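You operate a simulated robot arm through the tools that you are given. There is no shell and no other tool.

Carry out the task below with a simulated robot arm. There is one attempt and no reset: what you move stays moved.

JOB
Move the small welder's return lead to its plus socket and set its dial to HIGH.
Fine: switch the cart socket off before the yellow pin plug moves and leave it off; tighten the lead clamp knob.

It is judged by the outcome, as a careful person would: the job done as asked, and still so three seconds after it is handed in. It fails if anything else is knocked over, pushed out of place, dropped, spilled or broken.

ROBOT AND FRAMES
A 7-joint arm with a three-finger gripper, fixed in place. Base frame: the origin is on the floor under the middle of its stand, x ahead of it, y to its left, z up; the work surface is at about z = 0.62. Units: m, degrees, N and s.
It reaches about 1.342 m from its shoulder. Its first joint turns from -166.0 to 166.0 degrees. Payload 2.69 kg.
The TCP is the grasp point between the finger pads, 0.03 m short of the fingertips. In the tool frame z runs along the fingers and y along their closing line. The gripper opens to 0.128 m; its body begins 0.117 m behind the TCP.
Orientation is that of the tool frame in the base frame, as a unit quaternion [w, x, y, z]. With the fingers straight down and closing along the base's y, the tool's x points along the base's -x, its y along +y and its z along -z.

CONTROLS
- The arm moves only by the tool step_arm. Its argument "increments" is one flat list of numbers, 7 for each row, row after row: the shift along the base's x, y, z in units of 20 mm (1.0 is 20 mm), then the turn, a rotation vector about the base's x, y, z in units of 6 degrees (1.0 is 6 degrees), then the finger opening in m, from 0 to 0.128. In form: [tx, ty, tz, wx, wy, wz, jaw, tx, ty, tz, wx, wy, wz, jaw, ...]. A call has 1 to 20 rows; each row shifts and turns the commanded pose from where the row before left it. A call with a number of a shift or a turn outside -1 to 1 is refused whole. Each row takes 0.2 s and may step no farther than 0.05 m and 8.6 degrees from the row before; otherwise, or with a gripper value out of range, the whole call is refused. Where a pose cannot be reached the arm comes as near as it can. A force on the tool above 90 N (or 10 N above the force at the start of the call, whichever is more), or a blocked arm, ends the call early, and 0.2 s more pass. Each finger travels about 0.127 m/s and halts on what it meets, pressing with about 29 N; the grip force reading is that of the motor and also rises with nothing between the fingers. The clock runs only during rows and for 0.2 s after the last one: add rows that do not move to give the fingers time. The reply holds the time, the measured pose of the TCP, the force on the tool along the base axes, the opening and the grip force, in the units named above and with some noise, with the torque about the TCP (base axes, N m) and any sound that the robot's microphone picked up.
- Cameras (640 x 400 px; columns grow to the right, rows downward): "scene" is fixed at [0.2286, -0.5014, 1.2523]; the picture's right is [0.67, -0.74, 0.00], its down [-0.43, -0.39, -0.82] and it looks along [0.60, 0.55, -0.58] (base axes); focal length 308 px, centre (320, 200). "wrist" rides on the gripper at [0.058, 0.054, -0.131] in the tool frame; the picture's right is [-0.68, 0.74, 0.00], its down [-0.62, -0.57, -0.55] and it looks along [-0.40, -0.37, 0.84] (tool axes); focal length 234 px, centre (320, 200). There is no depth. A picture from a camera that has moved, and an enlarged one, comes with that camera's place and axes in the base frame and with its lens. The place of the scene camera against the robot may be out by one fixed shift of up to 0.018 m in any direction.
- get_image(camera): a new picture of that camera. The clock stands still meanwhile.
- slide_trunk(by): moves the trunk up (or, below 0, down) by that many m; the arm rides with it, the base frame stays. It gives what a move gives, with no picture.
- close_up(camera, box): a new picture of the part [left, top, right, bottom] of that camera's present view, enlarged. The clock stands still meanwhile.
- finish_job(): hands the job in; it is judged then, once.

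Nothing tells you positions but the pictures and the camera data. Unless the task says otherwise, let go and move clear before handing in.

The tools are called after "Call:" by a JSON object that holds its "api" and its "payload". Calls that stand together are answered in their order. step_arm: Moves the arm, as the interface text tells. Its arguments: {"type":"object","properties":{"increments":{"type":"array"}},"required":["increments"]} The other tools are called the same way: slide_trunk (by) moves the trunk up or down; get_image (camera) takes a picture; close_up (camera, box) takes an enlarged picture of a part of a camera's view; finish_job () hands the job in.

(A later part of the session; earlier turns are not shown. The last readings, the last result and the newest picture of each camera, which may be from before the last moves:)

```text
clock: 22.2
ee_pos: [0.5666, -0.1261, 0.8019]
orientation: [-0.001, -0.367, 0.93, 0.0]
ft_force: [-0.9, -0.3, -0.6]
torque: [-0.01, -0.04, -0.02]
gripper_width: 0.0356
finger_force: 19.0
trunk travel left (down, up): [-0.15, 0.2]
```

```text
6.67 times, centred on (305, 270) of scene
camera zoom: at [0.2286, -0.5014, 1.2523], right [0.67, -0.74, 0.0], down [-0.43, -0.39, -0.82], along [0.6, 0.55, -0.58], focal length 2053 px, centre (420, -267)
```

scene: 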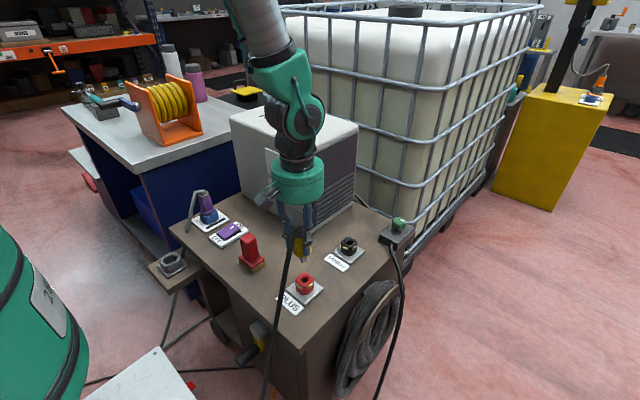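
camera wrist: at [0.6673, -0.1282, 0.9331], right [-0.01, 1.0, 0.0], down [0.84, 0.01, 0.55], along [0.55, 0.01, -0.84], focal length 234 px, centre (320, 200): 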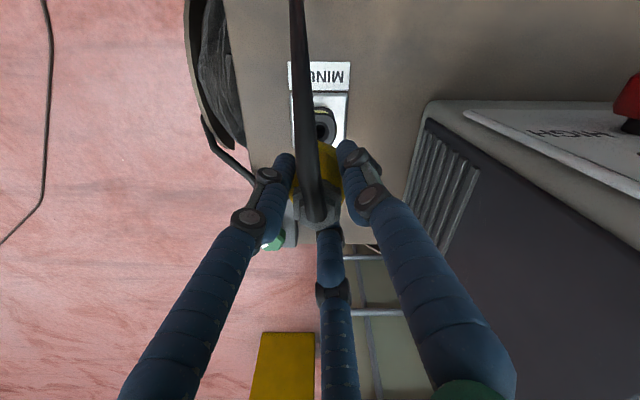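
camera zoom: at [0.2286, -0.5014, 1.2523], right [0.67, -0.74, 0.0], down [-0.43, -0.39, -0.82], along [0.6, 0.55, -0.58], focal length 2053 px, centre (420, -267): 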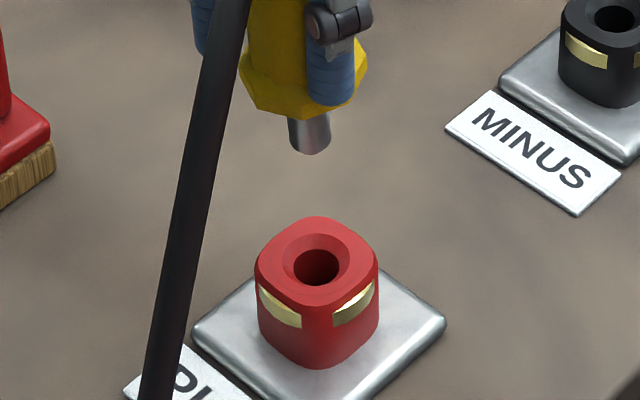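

The pin lines up with the chamfered PLUS hole to within about a millimetre. I'll make a slight correction and descend to just above the socket.

Call:
{"api": "step_arm", "payload": {"increments": [-0.04, -0.05, -0.9, 0, 0, 0, 0.01, 0, 0, -0.9, 0, 0, 0, 0.01, 0, 0, -0.7, 0, 0, 0, 0.01, 0, 0, 0, 0, 0, 0, 0.01]}}

Call:
{"api": "close_up", "payload": {"camera": "scene", "box": [280, 240, 330, 300]}}

Call:
{"api": "close_up", "payload": {"camera": "wrist", "box": [270, 50, 370, 230]}}

```text
clock: 23.2
ee_pos: [0.5682, -0.1289, 0.7515]
orientation: [0.0, -0.368, 0.93, 0.0]
ft_force: [0.5, -0.2, -0.5]
torque: [-0.02, -0.02, 0.0]
gripper_width: 0.0352
finger_force: 18.9
trunk travel left (down, up): [-0.15, 0.2]
```

```text
6.67 times, centred on (305, 270) of scene
camera zoom: at [0.2286, -0.5014, 1.2523], right [0.67, -0.74, 0.0], down [-0.43, -0.39, -0.82], along [0.6, 0.55, -0.58], focal length 2053 px, centre (420, -267)
```

zoom: 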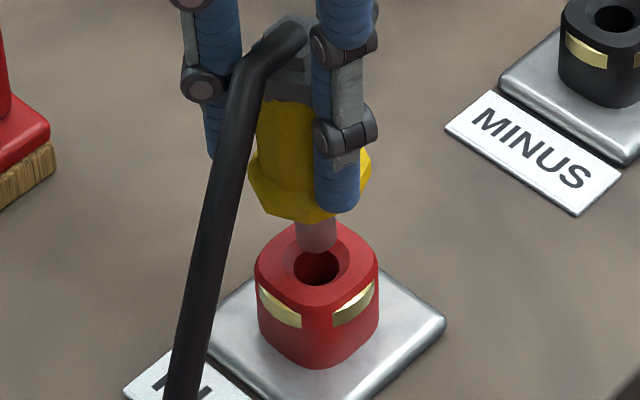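

```text
2.22 times, centred on (320, 140) of wrist
camera zoom: at [0.4876, -0.1287, 0.8846], right [-0.01, 1.0, 0.0], down [0.84, 0.01, 0.55], along [0.55, 0.01, -0.84], focal length 520 px, centre (320, 333)
```

zoom: 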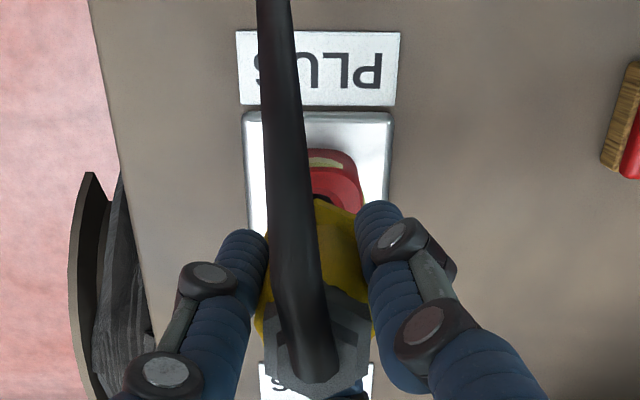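

Call:
{"api": "step_arm", "payload": {"increments": [0, 0, -0.2, 0, 0, 0, 0.01, 0, 0, -0.2, 0, 0, 0, 0.01, 0, 0, -0.2, 0, 0, 0, 0.01, 0, 0, -0.2, 0, 0, 0, 0.01]}}

Call:
{"api": "close_up", "payload": {"camera": "scene", "box": [280, 240, 330, 300]}}

```text
clock: 24.2
ee_pos: [0.5676, -0.1287, 0.7353]
orientation: [0.0, -0.368, 0.93, 0.0]
ft_force: [-0.2, -0.2, -0.9]
torque: [0.0, 0.02, 0.0]
gripper_width: 0.0349
finger_force: 18.8
trunk travel left (down, up): [-0.15, 0.2]
```

```text
6.67 times, centred on (305, 270) of scene
camera zoom: at [0.2286, -0.5014, 1.2523], right [0.67, -0.74, 0.0], down [-0.43, -0.39, -0.82], along [0.6, 0.55, -0.58], focal length 2053 px, centre (420, -267)
```

zoom: 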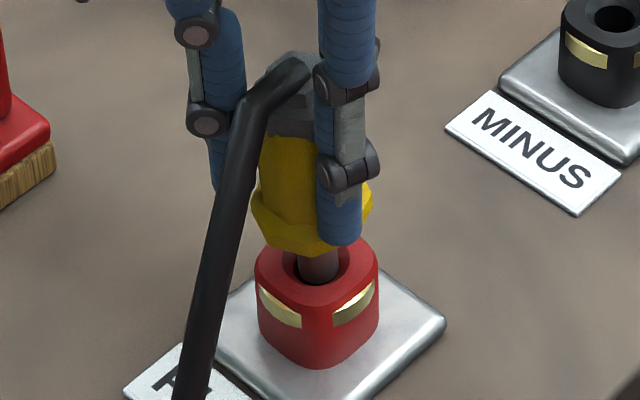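

The pin is entering the hole with almost no force. I'll keep going down.

Call:
{"api": "step_arm", "payload": {"increments": [0, 0, -0.2, 0, 0, 0, 0.01, 0, 0, -0.2, 0, 0, 0, 0.01, 0, 0, -0.2, 0, 0, 0, 0.01, 0, 0, -0.2, 0, 0, 0, 0.01]}}

Call:
{"api": "close_up", "payload": {"camera": "scene", "box": [280, 240, 330, 300]}}

```text
clock: 25.2
ee_pos: [0.5678, -0.1285, 0.7185]
orientation: [0.0, -0.368, 0.93, 0.0]
ft_force: [0.4, -0.4, -1.5]
torque: [0.03, -0.02, 0.0]
gripper_width: 0.0345
finger_force: 17.6
trunk travel left (down, up): [-0.15, 0.2]
```

```text
6.67 times, centred on (305, 270) of scene
camera zoom: at [0.2286, -0.5014, 1.2523], right [0.67, -0.74, 0.0], down [-0.43, -0.39, -0.82], along [0.6, 0.55, -0.58], focal length 2053 px, centre (420, -267)
```

zoom: 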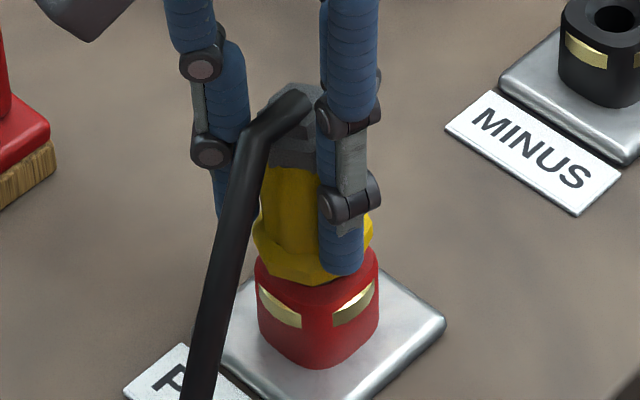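

Call:
{"api": "step_arm", "payload": {"increments": [0, 0, -0.15, 0, 0, 0, 0.01, 0, 0, -0.15, 0, 0, 0, 0.01, 0, 0, -0.15, 0, 0, 0, 0.01]}}

Call:
{"api": "close_up", "payload": {"camera": "scene", "box": [280, 240, 330, 300]}}

```text
clock: 26.0
ee_pos: [0.5682, -0.1294, 0.7097]
orientation: [0.0, -0.367, 0.93, 0.0]
ft_force: [0.5, 0.7, 0.0]
torque: [-0.02, 0.0, -0.03]
gripper_width: 0.0341
finger_force: 29.3
trunk travel left (down, up): [-0.15, 0.2]
```

```text
6.67 times, centred on (305, 270) of scene
camera zoom: at [0.2286, -0.5014, 1.2523], right [0.67, -0.74, 0.0], down [-0.43, -0.39, -0.82], along [0.6, 0.55, -0.58], focal length 2053 px, centre (420, -267)
```

zoom: 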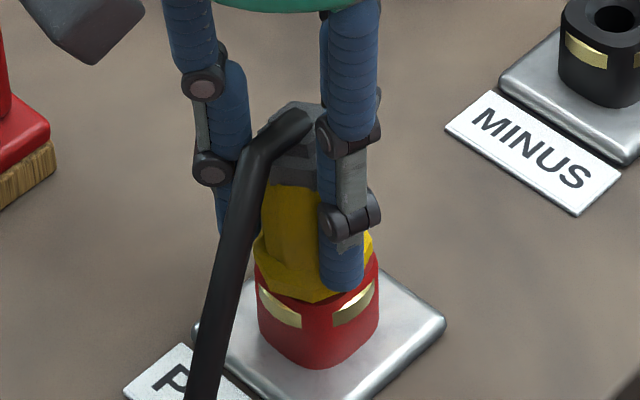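

Call:
{"api": "step_arm", "payload": {"increments": [0, 0, -0.08, 0, 0, 0, 0.01, 0, 0, -0.08, 0, 0, 0, 0.01]}}

Call:
{"api": "close_up", "payload": {"camera": "scene", "box": [280, 240, 330, 300]}}

Call:
{"api": "get_image", "payload": {"camera": "wrist"}}

```text
clock: 26.6
ee_pos: [0.5689, -0.1286, 0.7094]
orientation: [0.002, -0.367, 0.93, -0.001]
ft_force: [-2.2, 1.7, 32.6]
torque: [0.03, 0.13, 0.0]
gripper_width: 0.0337
finger_force: 29.0
trunk travel left (down, up): [-0.15, 0.2]
```

```text
6.67 times, centred on (305, 270) of scene
camera zoom: at [0.2286, -0.5014, 1.2523], right [0.67, -0.74, 0.0], down [-0.43, -0.39, -0.82], along [0.6, 0.55, -0.58], focal length 2053 px, centre (420, -267)
```

zoom: 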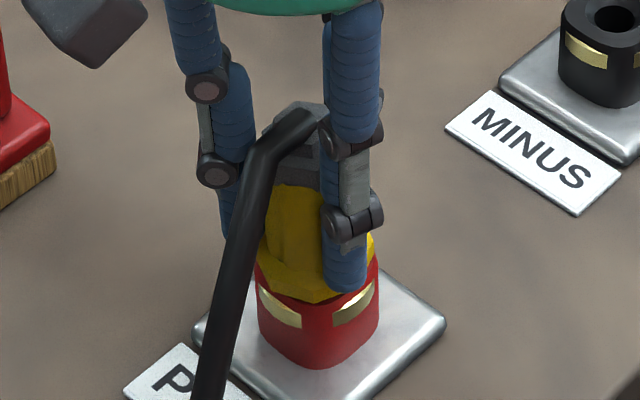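

```text
taken
camera wrist: at [0.4889, -0.1295, 0.8412], right [-0.01, 1.0, 0.0], down [0.83, 0.01, 0.55], along [0.55, 0.0, -0.83], focal length 234 px, centre (320, 200)
```

wrist: 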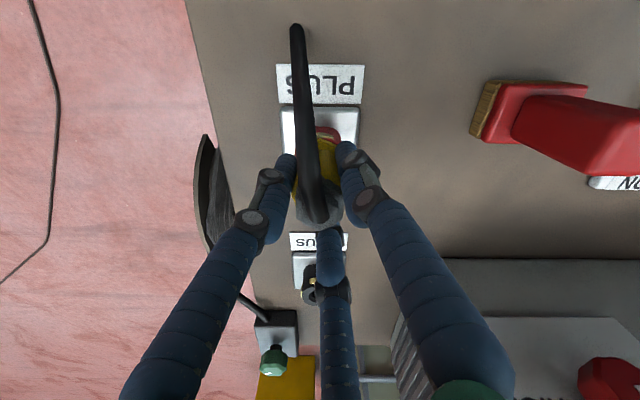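

The plug is fully seated: the flange sits on the collar and pressing down met a firm stop. I'll take off the downward force, open the fingers and lift straight up.

Call:
{"api": "step_arm", "payload": {"increments": [0, 0, 0.12, 0, 0, 0, 0.01, 0, 0, 0, 0, 0, 0, 0.05, 0, 0, 0, 0, 0, 0, 0.09, 0, 0, 0, 0, 0, 0, 0.1, 0, 0, 0, 0, 0, 0, 0.1, 0, 0, 0.5, 0, 0, 0, 0.1, 0, 0, 1, 0, 0, 0, 0.1, 0, 0, 1, 0, 0, 0, 0.1, 0, 0, 1, 0, 0, 0, 0.1, 0, 0, 1, 0, 0, 0, 0.1, 0, 0, 1, 0, 0, 0, 0.1, 0, 0, 1, 0, 0, 0, 0.1, 0, 0, 1, 0, 0, 0, 0.1]}}

Call:
{"api": "close_up", "payload": {"camera": "scene", "box": [250, 190, 370, 310]}}

Call:
{"api": "get_image", "payload": {"camera": "wrist"}}

```text
clock: 29.4
ee_pos: [0.5695, -0.1283, 0.8597]
orientation: [0.0, -0.367, 0.93, 0.0]
ft_force: [0.2, 0.2, -0.3]
torque: [-0.04, 0.0, -0.02]
gripper_width: 0.1001
finger_force: 0.1
trunk travel left (down, up): [-0.15, 0.2]
```

```text
3.33 times, centred on (310, 250) of scene
camera zoom: at [0.2286, -0.5014, 1.2523], right [0.67, -0.74, 0.0], down [-0.43, -0.39, -0.82], along [0.6, 0.55, -0.58], focal length 1026 px, centre (353, 33)
```

zoom: 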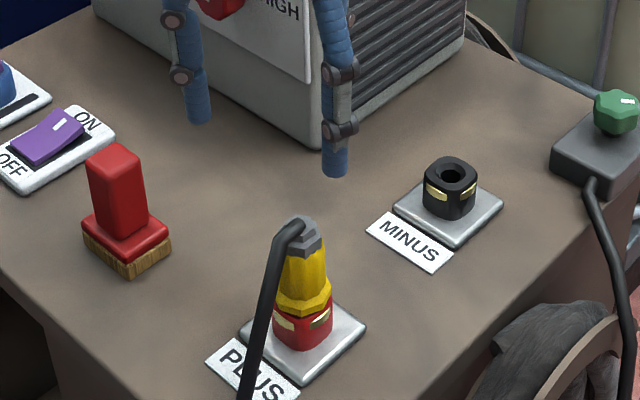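

```text
taken
camera wrist: at [0.4887, -0.1286, 0.9925], right [-0.01, 1.0, 0.0], down [0.84, 0.01, 0.55], along [0.55, 0.01, -0.84], focal length 234 px, centre (320, 200)
```

wrist: 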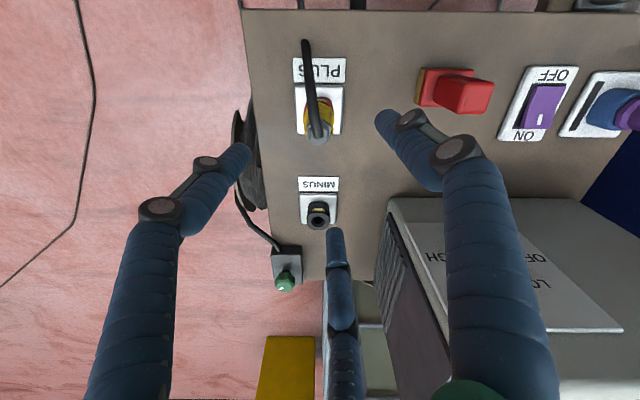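

The plug is seated in PLUS exactly as it sat in MINUS. Next is the green clamp knob near (0.89, -0.187). I'll move above it for a look.

Call:
{"api": "step_arm", "payload": {"increments": [0.986, -0.183, 0, 0, 0, 0, 0.1, 0.986, -0.183, 0, 0, 0, 0, 0.1, 0.986, -0.183, 0, 0, 0, 0, 0.1, 0.986, -0.183, 0, 0, 0, 0, 0.1, 0.986, -0.183, 0, 0, 0, 0, 0.1, 0.986, -0.183, 0, 0, 0, 0, 0.1, 0.986, -0.183, 0, 0, 0, 0, 0.1, 0.986, -0.183, 0, 0, 0, 0, 0.1, 0.986, -0.183, 0, 0, 0, 0, 0.1, 0.986, -0.183, 0, 0, 0, 0, 0.1, 0.986, -0.183, 0, 0, 0, 0, 0.1, 0.986, -0.183, 0, 0, 0, 0, 0.1, 0.986, -0.183, -0.5, 0, 0, 0, 0.1, 0.986, -0.183, -0.5, 0, 0, 0, 0.1, 0.986, -0.183, -1, 0, 0, 0, 0.1, 0.986, -0.183, -1, 0, 0, 0, 0.1]}}

Call:
{"api": "get_image", "payload": {"camera": "wrist"}}

Call:
{"api": "close_up", "payload": {"camera": "wrist", "box": [250, 90, 390, 230]}}

Call:
{"api": "close_up", "payload": {"camera": "scene", "box": [340, 140, 470, 270]}}

```text
clock: 32.8
ee_pos: [0.8814, -0.1877, 0.7993]
orientation: [-0.001, -0.368, 0.93, 0.001]
ft_force: [-0.5, 0.5, 0.1]
torque: [0.0, -0.02, 0.05]
gripper_width: 0.0999
finger_force: 0.0
trunk travel left (down, up): [-0.15, 0.2]
```

```text
taken
camera wrist: at [0.8027, -0.1886, 0.9321], right [-0.01, 1.0, 0.0], down [0.84, 0.01, 0.55], along [0.55, 0.0, -0.84], focal length 234 px, centre (320, 200)
```

wrist: 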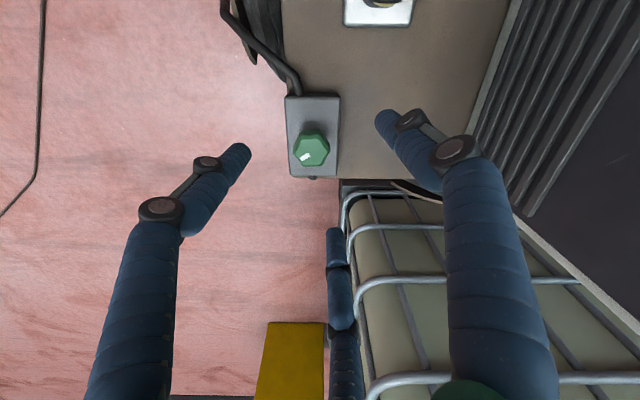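

```text
2.86 times, centred on (320, 160) of wrist
camera zoom: at [0.8027, -0.1886, 0.9321], right [-0.01, 1.0, 0.0], down [0.84, 0.01, 0.55], along [0.55, 0.0, -0.84], focal length 669 px, centre (320, 314)
```

zoom: 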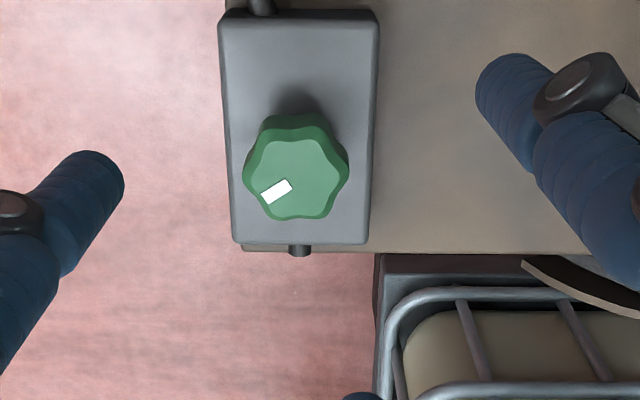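

```text
3.08 times, centred on (405, 205) of scene
camera zoom: at [0.2286, -0.5014, 1.2523], right [0.67, -0.74, 0.0], down [-0.43, -0.39, -0.82], along [0.6, 0.55, -0.58], focal length 948 px, centre (58, 185)
```

zoom: 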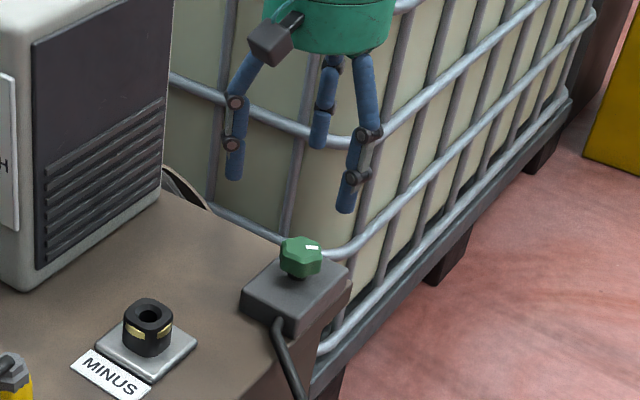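

The knob is at about (0.894, -0.196), roughly 39 mm across, with its top near z = 0.695. I'll centre on it and descend part way.

Call:
{"api": "step_arm", "payload": {"increments": [0.3, -0.22, -1, 0, 0, 0, 0.09, 0.3, -0.22, -1, 0, 0, 0, 0.09, 0, 0, -1, 0, 0, 0, 0.09, 0, 0, -0.8, 0, 0, 0, 0.09]}}

Call:
{"api": "close_up", "payload": {"camera": "wrist", "box": [230, 90, 410, 270]}}

Call:
{"api": "close_up", "payload": {"camera": "scene", "box": [350, 180, 450, 260]}}

```text
clock: 33.8
ee_pos: [0.8957, -0.1974, 0.7231]
orientation: [0.0, -0.367, 0.93, -0.001]
ft_force: [0.5, -0.9, 0.4]
torque: [-0.03, 0.0, -0.03]
gripper_width: 0.0901
finger_force: 0.1
trunk travel left (down, up): [-0.15, 0.2]
```

```text
2.22 times, centred on (320, 180) of wrist
camera zoom: at [0.8165, -0.1972, 0.8557], right [-0.01, 1.0, 0.0], down [0.84, 0.01, 0.55], along [0.55, 0.0, -0.84], focal length 520 px, centre (320, 244)
```

zoom: 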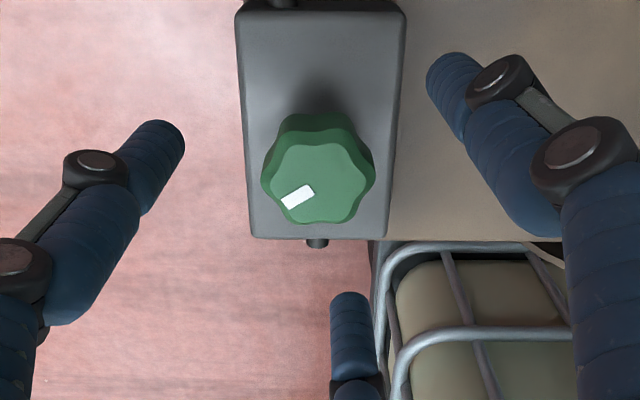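

```text
5.00 times, centred on (400, 220) of scene
camera zoom: at [0.2286, -0.5014, 1.2523], right [0.67, -0.74, 0.0], down [-0.43, -0.39, -0.82], along [0.6, 0.55, -0.58], focal length 1540 px, centre (-80, 100)
```

zoom: 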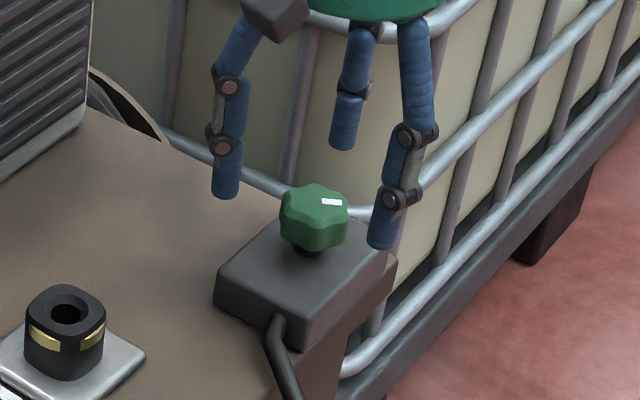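

Call:
{"api": "step_arm", "payload": {"increments": [-0.05, 0.05, -0.7, 0, 0, 0, 0.09, 0, 0, -0.7, 0, 0, 0, 0.09]}}

Call:
{"api": "close_up", "payload": {"camera": "wrist", "box": [230, 90, 410, 270]}}

Call:
{"api": "close_up", "payload": {"camera": "scene", "box": [350, 180, 450, 260]}}

```text
clock: 34.4
ee_pos: [0.8937, -0.1963, 0.6957]
orientation: [0.0, -0.367, 0.93, 0.0]
ft_force: [-0.3, -0.5, -0.6]
torque: [-0.02, 0.01, 0.01]
gripper_width: 0.09
finger_force: 0.1
trunk travel left (down, up): [-0.15, 0.2]
```

```text
2.22 times, centred on (320, 180) of wrist
camera zoom: at [0.8137, -0.1959, 0.8278], right [-0.01, 1.0, 0.0], down [0.84, 0.01, 0.55], along [0.55, 0.0, -0.84], focal length 520 px, centre (320, 244)
```

zoom: 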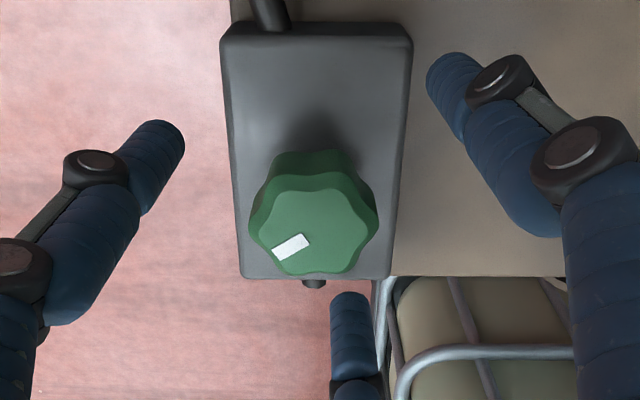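

```text
5.00 times, centred on (400, 220) of scene
camera zoom: at [0.2286, -0.5014, 1.2523], right [0.67, -0.74, 0.0], down [-0.43, -0.39, -0.82], along [0.6, 0.55, -0.58], focal length 1540 px, centre (-80, 100)
```

zoom: 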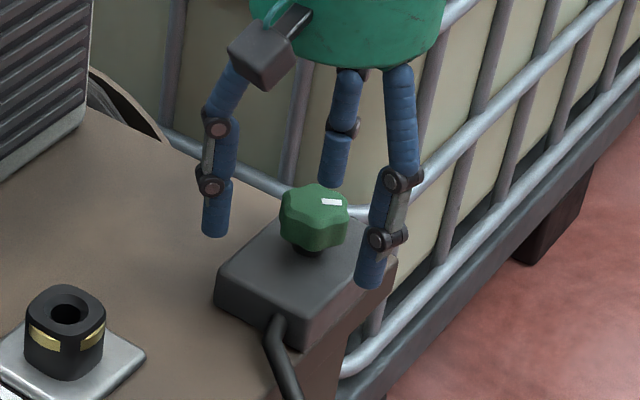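

Call:
{"api": "step_arm", "payload": {"increments": [0, -0.08, -0.1, 0, 0, 0, 0.07, 0, 0, 0, 0, 0, 0, 0.05, 0, 0, 0, 0, 0, 0, 0.03, 0, 0, 0, 0, 0, 0, 0.01, 0, 0, 0, 0, 0, 0, 0.01]}}

Call:
{"api": "close_up", "payload": {"camera": "wrist", "box": [230, 90, 410, 270]}}

Call:
{"api": "close_up", "payload": {"camera": "scene", "box": [350, 180, 450, 260]}}

```text
clock: 35.6
ee_pos: [0.8987, -0.1953, 0.6942]
orientation: [0.001, -0.367, 0.93, -0.002]
ft_force: [47.1, 13.5, -8.6]
torque: [-0.15, -0.99, 0.09]
gripper_width: 0.0427
finger_force: 24.5
trunk travel left (down, up): [-0.15, 0.2]
```

```text
2.22 times, centred on (320, 180) of wrist
camera zoom: at [0.8176, -0.1966, 0.8262], right [-0.01, 1.0, 0.0], down [0.83, 0.01, 0.55], along [0.55, 0.0, -0.83], focal length 520 px, centre (320, 244)
```

zoom: 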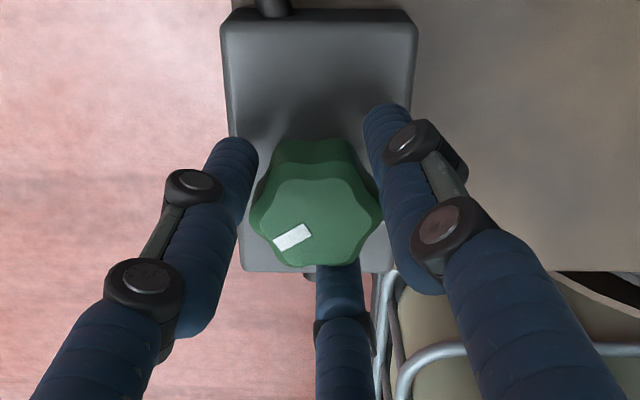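

```text
5.00 times, centred on (400, 220) of scene
camera zoom: at [0.2286, -0.5014, 1.2523], right [0.67, -0.74, 0.0], down [-0.43, -0.39, -0.82], along [0.6, 0.55, -0.58], focal length 1540 px, centre (-80, 100)
```

zoom: 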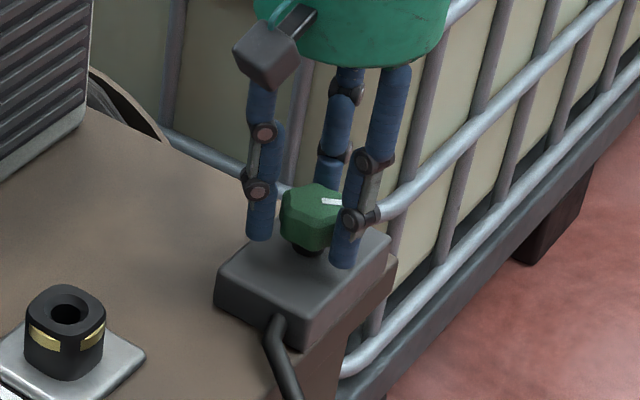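

The +x finger touched first, so the knob centre is a bit farther in +x than I estimated, at about x = 0.901. I'll reopen, shift over, lower a little and look again.

Call:
{"api": "step_arm", "payload": {"increments": [0, 0, 0, 0, 0, 0, 0.06, 0, 0, 0, 0, 0, 0, 0.08, 0, 0, 0, 0, 0, 0, 0.08, 0.36, 0, 0, 0, 0, 0, 0.08, 0, 0, -0.3, 0, 0, 0, 0.08]}}

Call:
{"api": "close_up", "payload": {"camera": "wrist", "box": [230, 90, 410, 270]}}

Call:
{"api": "close_up", "payload": {"camera": "scene", "box": [350, 180, 450, 260]}}

```text
clock: 36.8
ee_pos: [0.9013, -0.1976, 0.6885]
orientation: [0.0, -0.367, 0.93, 0.001]
ft_force: [1.2, 0.0, -0.2]
torque: [0.0, -0.01, 0.0]
gripper_width: 0.08
finger_force: 0.2
trunk travel left (down, up): [-0.15, 0.2]
```

```text
2.22 times, centred on (320, 180) of wrist
camera zoom: at [0.8208, -0.1977, 0.8197], right [-0.01, 1.0, 0.0], down [0.84, 0.01, 0.55], along [0.55, 0.01, -0.84], focal length 520 px, centre (320, 244)
```

zoom: 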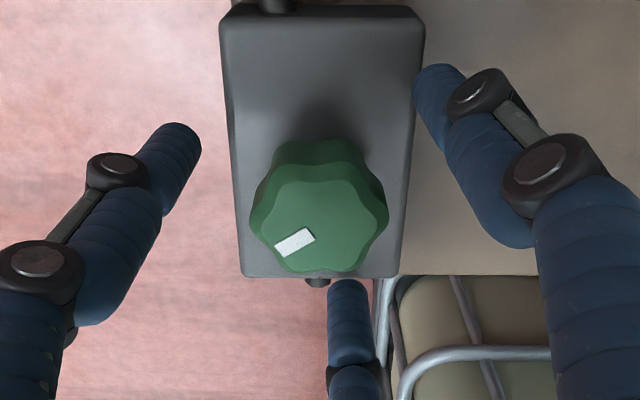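

```text
5.00 times, centred on (400, 220) of scene
camera zoom: at [0.2286, -0.5014, 1.2523], right [0.67, -0.74, 0.0], down [-0.43, -0.39, -0.82], along [0.6, 0.55, -0.58], focal length 1540 px, centre (-80, 100)
```

zoom: 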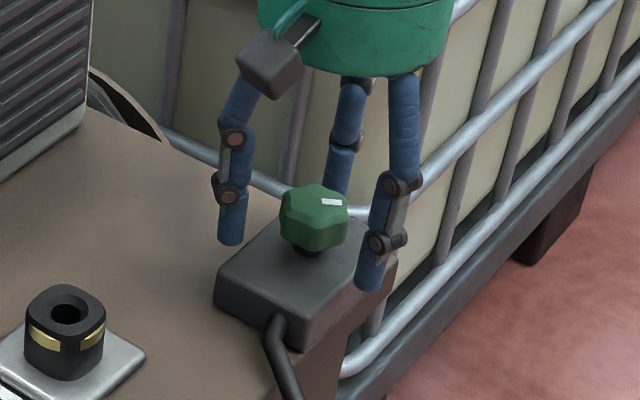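

Call:
{"api": "step_arm", "payload": {"increments": [0, 0, 0, 0, 0, 0, 0.06, 0, 0, 0, 0, 0, 0, 0.05, 0, 0, 0, 0, 0, 0, 0.04, 0, 0, 0, 0, 0, 0, 0.03, 0, 0, 0, 0, 0, 0, 0.02]}}

Call:
{"api": "close_up", "payload": {"camera": "wrist", "box": [230, 90, 410, 270]}}

Call:
{"api": "close_up", "payload": {"camera": "scene", "box": [350, 180, 450, 260]}}

```text
clock: 38.0
ee_pos: [0.9, -0.1972, 0.6874]
orientation: [0.0, -0.367, 0.93, 0.0]
ft_force: [-2.3, -3.9, 0.5]
torque: [-0.08, 0.1, 0.0]
gripper_width: 0.0393
finger_force: 44.9
trunk travel left (down, up): [-0.15, 0.2]
```

```text
2.22 times, centred on (320, 180) of wrist
camera zoom: at [0.8206, -0.1979, 0.8196], right [-0.01, 1.0, 0.0], down [0.84, 0.01, 0.55], along [0.55, 0.01, -0.84], focal length 520 px, centre (320, 244)
```

zoom: 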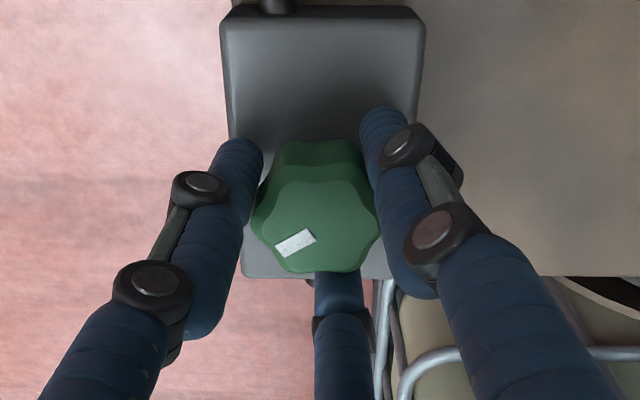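

```text
5.00 times, centred on (400, 220) of scene
camera zoom: at [0.2286, -0.5014, 1.2523], right [0.67, -0.74, 0.0], down [-0.43, -0.39, -0.82], along [0.6, 0.55, -0.58], focal length 1540 px, centre (-80, 100)
```

zoom: 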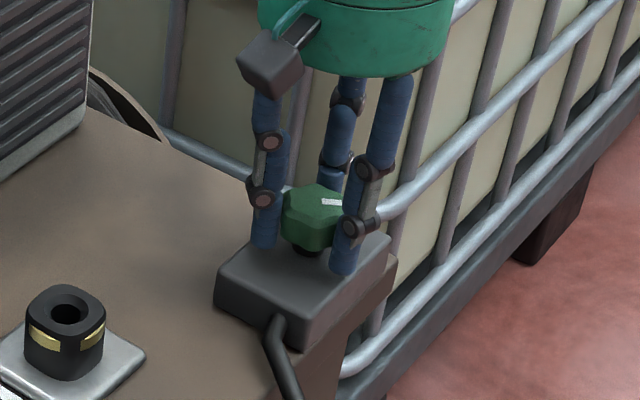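

Good centred grip with small side forces. I'll turn clockwise seen from above (negative z) and watch the torque.

Call:
{"api": "step_arm", "payload": {"increments": [0, 0, 0, 0, 0, -0.7, 0.02, 0, 0, 0, 0, 0, -0.7, 0.02, 0, 0, 0, 0, 0, -0.7, 0.02, 0, 0, 0, 0, 0, -0.7, 0.02, 0, 0, 0, 0, 0, -0.7, 0.02]}}

Call:
{"api": "close_up", "payload": {"camera": "scene", "box": [350, 180, 450, 260]}}

Call:
{"api": "close_up", "payload": {"camera": "wrist", "box": [230, 90, 410, 270]}}

```text
clock: 39.2
ee_pos: [0.8998, -0.198, 0.6864]
orientation: [0.001, -0.191, 0.982, 0.0]
ft_force: [-13.5, -13.7, 2.0]
torque: [-0.27, 0.2, 0.02]
gripper_width: 0.0391
finger_force: 44.9
trunk travel left (down, up): [-0.15, 0.2]
```

```text
5.00 times, centred on (400, 220) of scene
camera zoom: at [0.2286, -0.5014, 1.2523], right [0.67, -0.74, 0.0], down [-0.43, -0.39, -0.82], along [0.6, 0.55, -0.58], focal length 1540 px, centre (-80, 100)
```

zoom: 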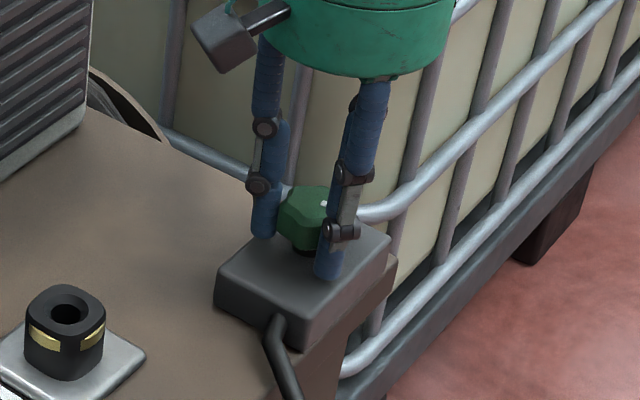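

```text
2.22 times, centred on (320, 180) of wrist
camera zoom: at [0.8257, -0.1694, 0.8192], right [0.35, 0.94, 0.0], down [0.78, -0.29, 0.55], along [0.51, -0.19, -0.84], focal length 520 px, centre (320, 244)
```

zoom: 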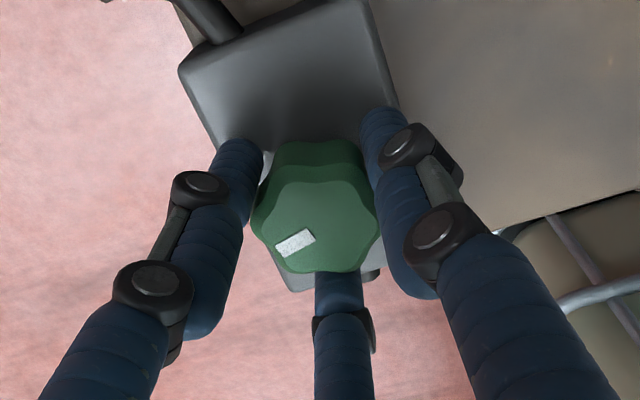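

The knob turns with the gripper and there is little torque yet, so I'll keep tightening.

Call:
{"api": "step_arm", "payload": {"increments": [-0.06, -0.06, 0, 0, 0, -0.7, 0.02, 0, 0, 0, 0, 0, -0.7, 0.02, 0, 0, 0, 0, 0, -0.7, 0.02, 0, 0, 0, 0, 0, -0.7, 0.02, 0, 0, 0, 0, 0, -0.7, 0.02, 0, 0, 0, 0, 0, -0.7, 0.02]}}

Call:
{"api": "close_up", "payload": {"camera": "wrist", "box": [230, 90, 410, 270]}}

```text
clock: 40.6
ee_pos: [0.9004, -0.1976, 0.6874]
orientation: [0.0, 0.027, 1.0, -0.001]
ft_force: [-3.2, 13.0, -2.2]
torque: [0.39, -0.1, 0.02]
gripper_width: 0.0392
finger_force: 45.0
trunk travel left (down, up): [-0.15, 0.2]
```

```text
2.22 times, centred on (320, 180) of wrist
camera zoom: at [0.8446, -0.1405, 0.819], right [0.72, 0.7, 0.0], down [0.58, -0.6, 0.55], along [0.38, -0.39, -0.84], focal length 520 px, centre (320, 244)
```

zoom: 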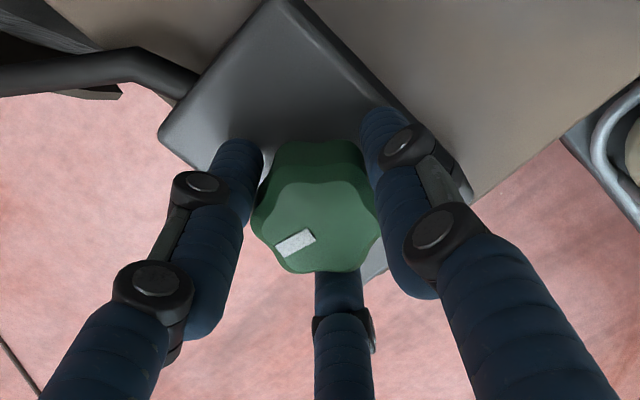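

Call:
{"api": "step_arm", "payload": {"increments": [0, 0.06, 0, 0, 0, -0.8, 0.02, 0, 0, 0, 0, 0, -0.8, 0.02, 0, 0, 0, 0, 0, -0.8, 0.02, 0, 0, 0, 0, 0, -0.8, 0.02, 0, 0, 0, 0, 0, -0.8, 0.02, 0, 0, 0, 0, 0, -0.8, 0.02, 0, 0, 0, 0, 0, -0.8, 0.02]}}

Call:
{"api": "close_up", "payload": {"camera": "wrist", "box": [230, 90, 410, 270]}}

```text
clock: 42.2
ee_pos: [0.9003, -0.1985, 0.6863]
orientation: [0.0, 0.316, 0.949, 0.0]
ft_force: [0.5, -1.3, -10.3]
torque: [-0.11, -0.23, -0.02]
gripper_width: 0.039
finger_force: 44.7
trunk travel left (down, up): [-0.15, 0.2]
```

```text
2.22 times, centred on (320, 180) of wrist
camera zoom: at [0.8853, -0.1193, 0.8186], right [0.98, 0.18, 0.0], down [0.15, -0.82, 0.55], along [0.1, -0.54, -0.84], focal length 520 px, centre (320, 244)
```

zoom: 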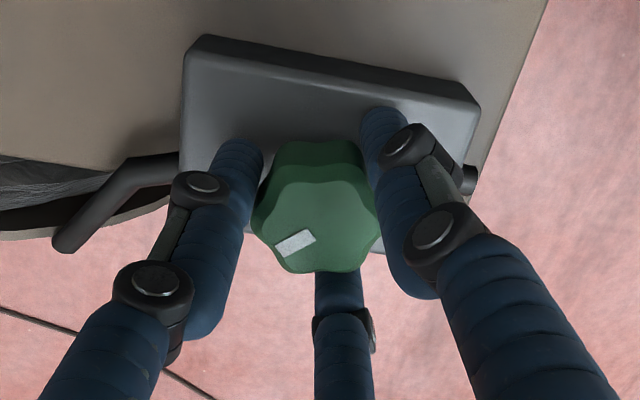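

The knob pulls down slightly as it screws in. I'll follow it and keep turning.

Call:
{"api": "step_arm", "payload": {"increments": [0, 0, -0.05, 0, 0, -0.8, 0.02, 0, 0, 0, 0, 0, -0.8, 0.02, 0, 0, 0, 0, 0, -0.8, 0.02, 0, 0, 0, 0, 0, -0.8, 0.02, 0, 0, 0, 0, 0, -0.8, 0.02, 0, 0, 0, 0, 0, -0.8, 0.02, 0, 0, 0, 0, 0, -0.8, 0.02]}}

Call:
{"api": "close_up", "payload": {"camera": "wrist", "box": [230, 90, 410, 270]}}

Call:
{"api": "get_image", "payload": {"camera": "scene"}}

```text
clock: 43.8
ee_pos: [0.8988, -0.1977, 0.685]
orientation: [-0.001, 0.576, 0.817, 0.0]
ft_force: [4.6, -6.9, -11.0]
torque: [-0.15, -0.13, 0.0]
gripper_width: 0.039
finger_force: 45.2
trunk travel left (down, up): [-0.15, 0.2]
```

```text
2.22 times, centred on (320, 180) of wrist
camera zoom: at [0.9308, -0.1241, 0.8181], right [0.92, -0.39, 0.0], down [-0.33, -0.77, 0.55], along [-0.21, -0.51, -0.84], focal length 520 px, centre (320, 244)
```

zoom: 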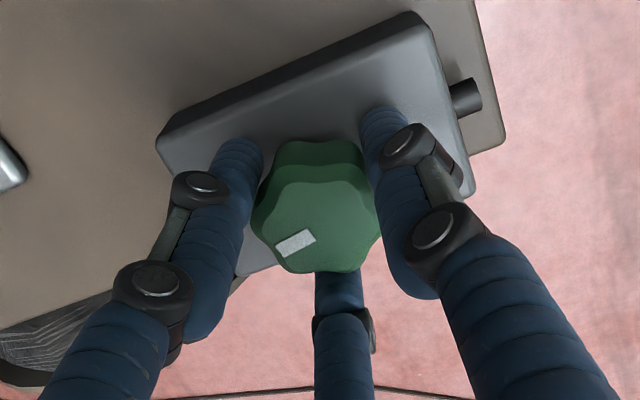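

```text
taken
```

scene: 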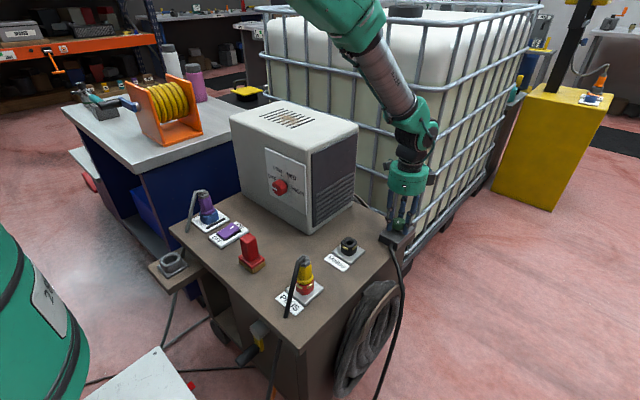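

Call:
{"api": "step_arm", "payload": {"increments": [0, 0, -0.06, 0, 0, -0.8, 0.02, 0, 0, 0, 0, 0, -0.8, 0.02, 0, 0, 0, 0, 0, -0.8, 0.02, 0, 0, 0, 0, 0, -0.8, 0.02, 0, 0, 0, 0, 0, -0.8, 0.02, 0, 0, 0, 0, 0, -0.8, 0.02, 0, 0, 0, 0, 0, -0.8, 0.02]}}

Call:
{"api": "close_up", "payload": {"camera": "wrist", "box": [230, 90, 410, 270]}}

```text
clock: 45.4
ee_pos: [0.8997, -0.1977, 0.6859]
orientation: [0.0, 0.788, 0.615, 0.0]
ft_force: [4.5, -8.5, -0.6]
torque: [-0.16, -0.17, 0.01]
gripper_width: 0.0391
finger_force: 44.8
trunk travel left (down, up): [-0.15, 0.2]
```

```text
2.22 times, centred on (320, 180) of wrist
camera zoom: at [0.966, -0.1534, 0.8173], right [0.55, -0.83, 0.0], down [-0.7, -0.46, 0.55], along [-0.46, -0.3, -0.84], focal length 520 px, centre (320, 244)
```

zoom: 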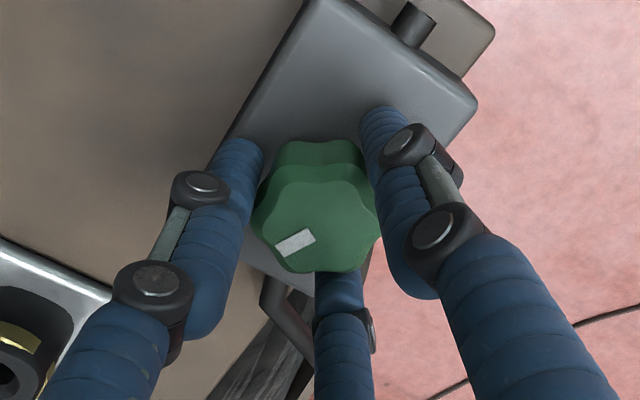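

Call:
{"api": "step_arm", "payload": {"increments": [0, 0, 0, 0, 0, -0.8, 0.02, 0, 0, 0, 0, 0, -0.8, 0.02, 0, 0, 0, 0, 0, -0.8, 0.02, 0, 0, 0, 0, 0, -0.8, 0.02, 0, 0, 0, 0, 0, -0.8, 0.02]}}

Call:
{"api": "close_up", "payload": {"camera": "wrist", "box": [230, 90, 410, 270]}}

```text
clock: 46.6
ee_pos: [0.9007, -0.1964, 0.685]
orientation: [-0.001, 0.899, 0.439, 0.0]
ft_force: [4.9, -10.9, -2.8]
torque: [-0.2, 0.01, -0.03]
gripper_width: 0.0391
finger_force: 45.1
trunk travel left (down, up): [-0.15, 0.2]
```

```text
2.22 times, centred on (320, 180) of wrist
camera zoom: at [0.9783, -0.1842, 0.8169], right [0.16, -0.99, 0.0], down [-0.82, -0.14, 0.55], along [-0.54, -0.09, -0.84], focal length 520 px, centre (320, 244)
```

zoom: 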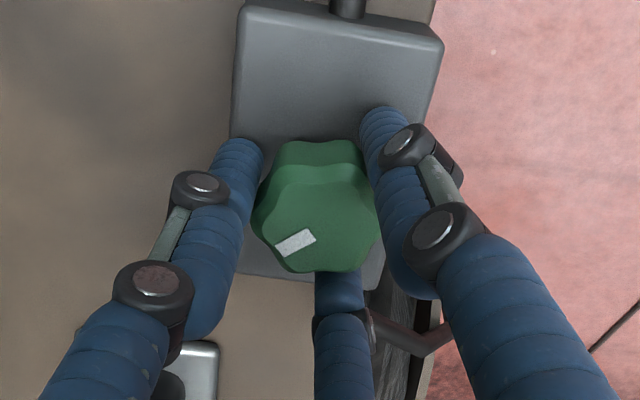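

Call:
{"api": "step_arm", "payload": {"increments": [0, 0.03, 0, 0, 0, -0.8, 0.02, 0, 0, 0, 0, 0, -0.8, 0.02, 0, 0, 0, 0, 0, -0.8, 0.02, 0, 0, 0, 0, 0, -0.8, 0.02, 0, 0, 0, 0, 0, -0.8, 0.02]}}

Call:
{"api": "close_up", "payload": {"camera": "wrist", "box": [230, 90, 410, 270]}}

```text
clock: 47.8
ee_pos: [0.9011, -0.1983, 0.6853]
orientation: [0.0, 0.97, 0.242, -0.001]
ft_force: [3.9, -16.6, -6.2]
torque: [-0.21, -0.38, 0.02]
gripper_width: 0.0391
finger_force: 45.1
trunk travel left (down, up): [-0.15, 0.2]
```

```text
2.22 times, centred on (320, 180) of wrist
camera zoom: at [0.9768, -0.2172, 0.8166], right [-0.25, -0.97, 0.0], down [-0.81, 0.21, 0.55], along [-0.53, 0.14, -0.84], focal length 520 px, centre (320, 244)
```

zoom: 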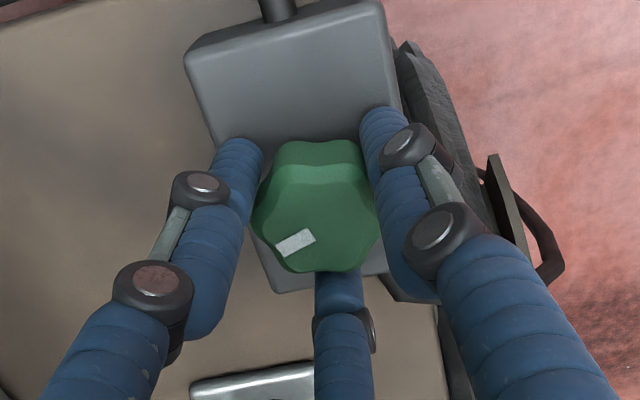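

Call:
{"api": "step_arm", "payload": {"increments": [0.02, -0.07, 0, 0, 0, -0.8, 0.02, 0, 0, 0, 0, 0, -0.8, 0.02, 0, 0, 0, 0, 0, -0.8, 0.02, 0, 0, 0, 0, 0, -0.8, 0.02, 0, 0, 0, 0, 0, -0.8, 0.02]}}

Call:
{"api": "close_up", "payload": {"camera": "wrist", "box": [230, 90, 410, 270]}}

Call:
{"api": "close_up", "payload": {"camera": "scene", "box": [350, 130, 450, 260]}}

```text
clock: 49.0
ee_pos: [0.9001, -0.1973, 0.6832]
orientation: [0.0, 0.999, 0.035, -0.001]
ft_force: [-2.2, 3.0, -5.3]
torque: [0.09, 0.0, 0.39]
gripper_width: 0.039
finger_force: 44.9
trunk travel left (down, up): [-0.15, 0.2]
```

```text
2.22 times, centred on (320, 180) of wrist
camera zoom: at [0.9623, -0.2467, 0.8161], right [-0.62, -0.78, 0.0], down [-0.65, 0.52, 0.55], along [-0.43, 0.34, -0.84], focal length 520 px, centre (320, 244)
```

zoom: 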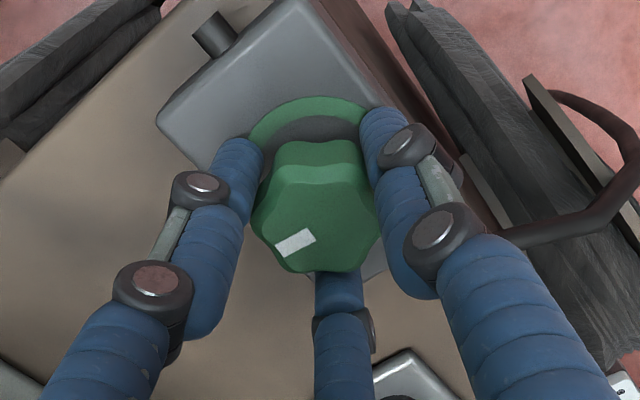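

```text
3.08 times, centred on (400, 195) of scene
camera zoom: at [0.2286, -0.5014, 1.2523], right [0.67, -0.74, 0.0], down [-0.43, -0.39, -0.82], along [0.6, 0.55, -0.58], focal length 948 px, centre (74, 215)
```

zoom: 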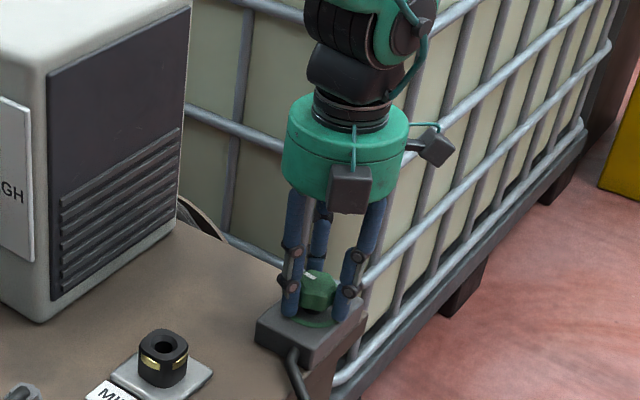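

A green ring has appeared under the knob and the torque jumped to 0.39 N·m, so the clamp is tight. I'll open, lift off, and check it stays that way.

Call:
{"api": "step_arm", "payload": {"increments": [0, 0, 0, 0, 0, 0, 0.05, 0, 0, 0, 0, 0, 0, 0.08, 0, 0, 0, 0, 0, 0, 0.08, 0, 0, 0.5, 0, 0, 0, 0.08, 0, 0, 1, 0, 0, 0, 0.08, 0, 0, 1, 0, 0, 0, 0.08, 0, 0, 1, 0, 0, 0, 0.08, 0, 0, 1, 0, 0, 0, 0.08, 0, 0, 1, 0, 0, 0, 0.08, 0, 0, 1, 0, 0, 0, 0.08, 0, 0, 1, 0, 0, 0, 0.08]}}

Call:
{"api": "close_up", "payload": {"camera": "scene", "box": [350, 180, 450, 260]}}

Call:
{"api": "get_image", "payload": {"camera": "wrist"}}

```text
clock: 51.4
ee_pos: [0.9009, -0.1968, 0.8358]
orientation: [0.0, 0.999, 0.036, 0.0]
ft_force: [-0.4, -0.8, -0.8]
torque: [0.0, 0.02, 0.0]
gripper_width: 0.0797
finger_force: 0.2
trunk travel left (down, up): [-0.15, 0.2]
```

```text
5.00 times, centred on (400, 220) of scene
camera zoom: at [0.2286, -0.5014, 1.2523], right [0.67, -0.74, 0.0], down [-0.43, -0.39, -0.82], along [0.6, 0.55, -0.58], focal length 1540 px, centre (-80, 100)
```

zoom: 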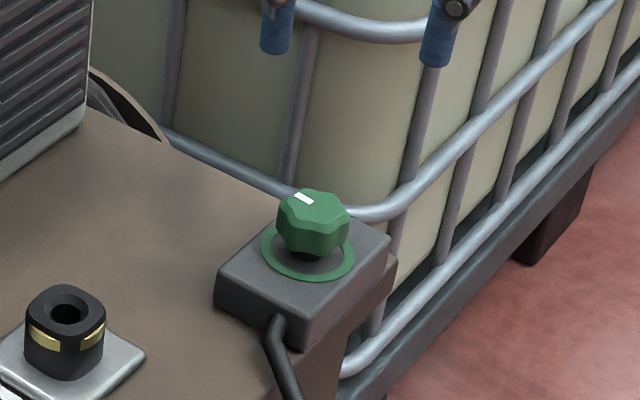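

```text
taken
camera wrist: at [0.963, -0.2464, 0.9672], right [-0.62, -0.78, 0.0], down [-0.65, 0.52, 0.55], along [-0.43, 0.34, -0.84], focal length 234 px, centre (320, 200)
```

wrist: 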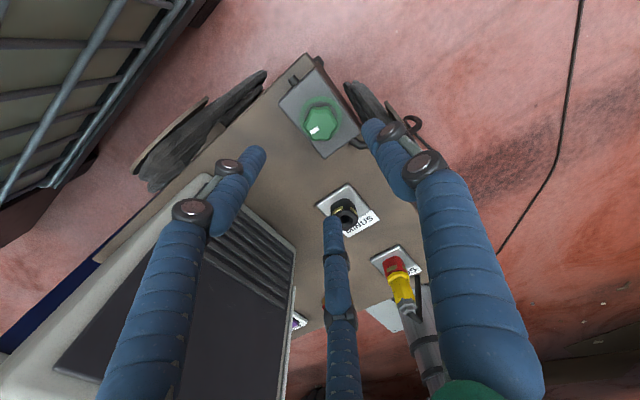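

The clamp shows its green ring and stays tight. Only the dial is left. Its knob centre is near (0.683, 0.083, 0.784) and faces -x, so I need a nearly horizontal approach. First I'll check the gripper's outline for clearance over the brush.

Call:
{"api": "close_up", "payload": {"camera": "scene", "box": [340, 60, 470, 200]}}

Call:
{"api": "close_up", "payload": {"camera": "scene", "box": [220, 130, 330, 300]}}

```text
2.86 times, centred on (405, 130) of scene
camera zoom: at [0.2286, -0.5014, 1.2523], right [0.67, -0.74, 0.0], down [-0.43, -0.39, -0.82], along [0.6, 0.55, -0.58], focal length 880 px, centre (77, 400)
```

zoom: 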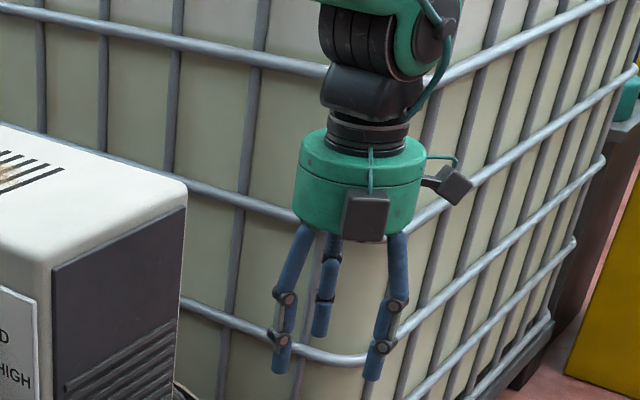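

```text
2.35 times, centred on (275, 215) of scene
camera zoom: at [0.2286, -0.5014, 1.2523], right [0.67, -0.74, 0.0], down [-0.43, -0.39, -0.82], along [0.6, 0.55, -0.58], focal length 725 px, centre (426, 165)
```

zoom: 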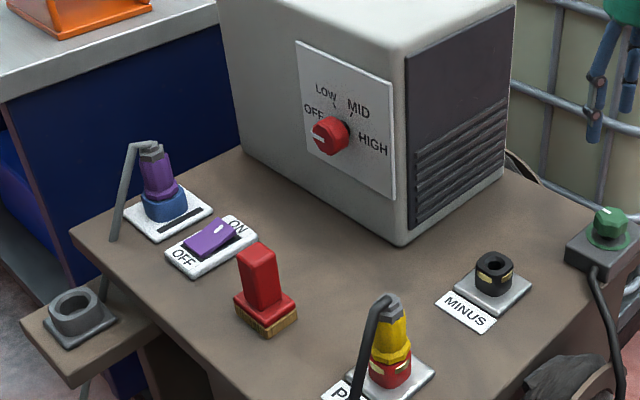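

Next I'll rise and unwind the wrist yaw to the roll I want, so both gripper boxes end up on top once the tool is horizontal.

Call:
{"api": "step_arm", "payload": {"increments": [0, 0, 0.72, 0, 0, 0.956, 0.08, 0, 0, 0.72, 0, 0, 0.956, 0.08, 0, 0, 0.72, 0, 0, 0.956, 0.08, 0, 0, 0.72, 0, 0, 0.956, 0.08, 0, 0, 0.72, 0, 0, 0.956, 0.08, 0, 0, 0.72, 0, 0, 0.956, 0.08, 0, 0, 0.72, 0, 0, 0.956, 0.08, 0, 0, 0.72, 0, 0, 0.956, 0.08, 0, 0, 0.72, 0, 0, 0.956, 0.08, 0, 0, 0.72, 0, 0, 0.956, 0.08, 0, 0, 0.72, 0, 0, 0.956, 0.08, 0, 0, 0.72, 0, 0, 0.956, 0.08, 0, 0, 0.72, 0, 0, 0.956, 0.08, 0, 0, 0.72, 0, 0, 0.956, 0.08, 0, 0, 0.72, 0, 0, 0.956, 0.08]}}

Call:
{"api": "step_arm", "payload": {"increments": [-1, 0.93, 0, 0, 0, 0, 0.08, -1, 0.93, 0, 0, 0, 0, 0.08, -1, 0.93, 0, 0, 0, 0, 0.08, -1, 0.93, 0, 0, 0, 0, 0.08, -1, 0.93, 0, 0, 0, 0, 0.08, -1, 0.93, 0, 0, 0, 0, 0.08, -1, 0.93, 0, 0, 0, 0, 0.08, -1, 0.93, 0, 0, 0, 0, 0.08, -1, 0.93, 0, 0, 0, 0, 0.08, -1, 0.93, 0, 0, 0, 0, 0.08, -1, 0.93, 0, 0, 0, 0, 0.08, -1, 0.93, 0, 0, 0, 0, 0.08, -1, 0.93, 0, 0, 0, 0, 0.08, -1, 0.93, 0, 0, 0, 0, 0.08, -1, 0.93, 0, 0, 0, 0, 0.08]}}

Call:
{"api": "get_image", "payload": {"camera": "scene"}}

```text
clock: 54.6
ee_pos: [0.901, -0.1991, 1.0513]
orientation: [0.0, 0.706, 0.709, 0.0]
ft_force: [-0.5, -0.2, -0.7]
torque: [-0.02, -0.01, 0.0]
gripper_width: 0.0799
finger_force: 0.0
trunk travel left (down, up): [-0.15, 0.2]
```

```text
clock: 57.8
ee_pos: [0.6007, 0.0799, 1.0492]
orientation: [0.0, 0.705, 0.709, 0.0]
ft_force: [0.5, 0.1, 0.3]
torque: [0.0, 0.02, -0.01]
gripper_width: 0.0801
finger_force: 0.2
trunk travel left (down, up): [-0.15, 0.2]
```

```text
taken
```

scene: 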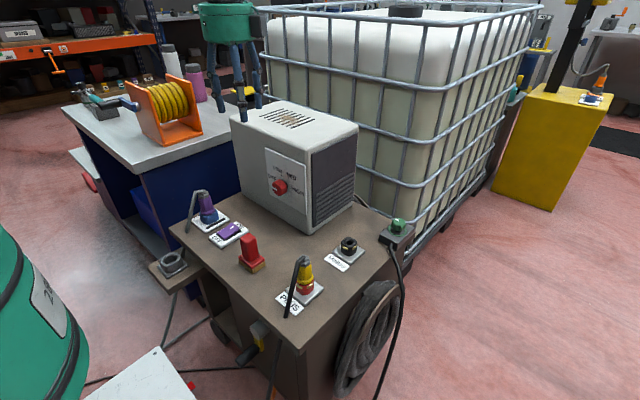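

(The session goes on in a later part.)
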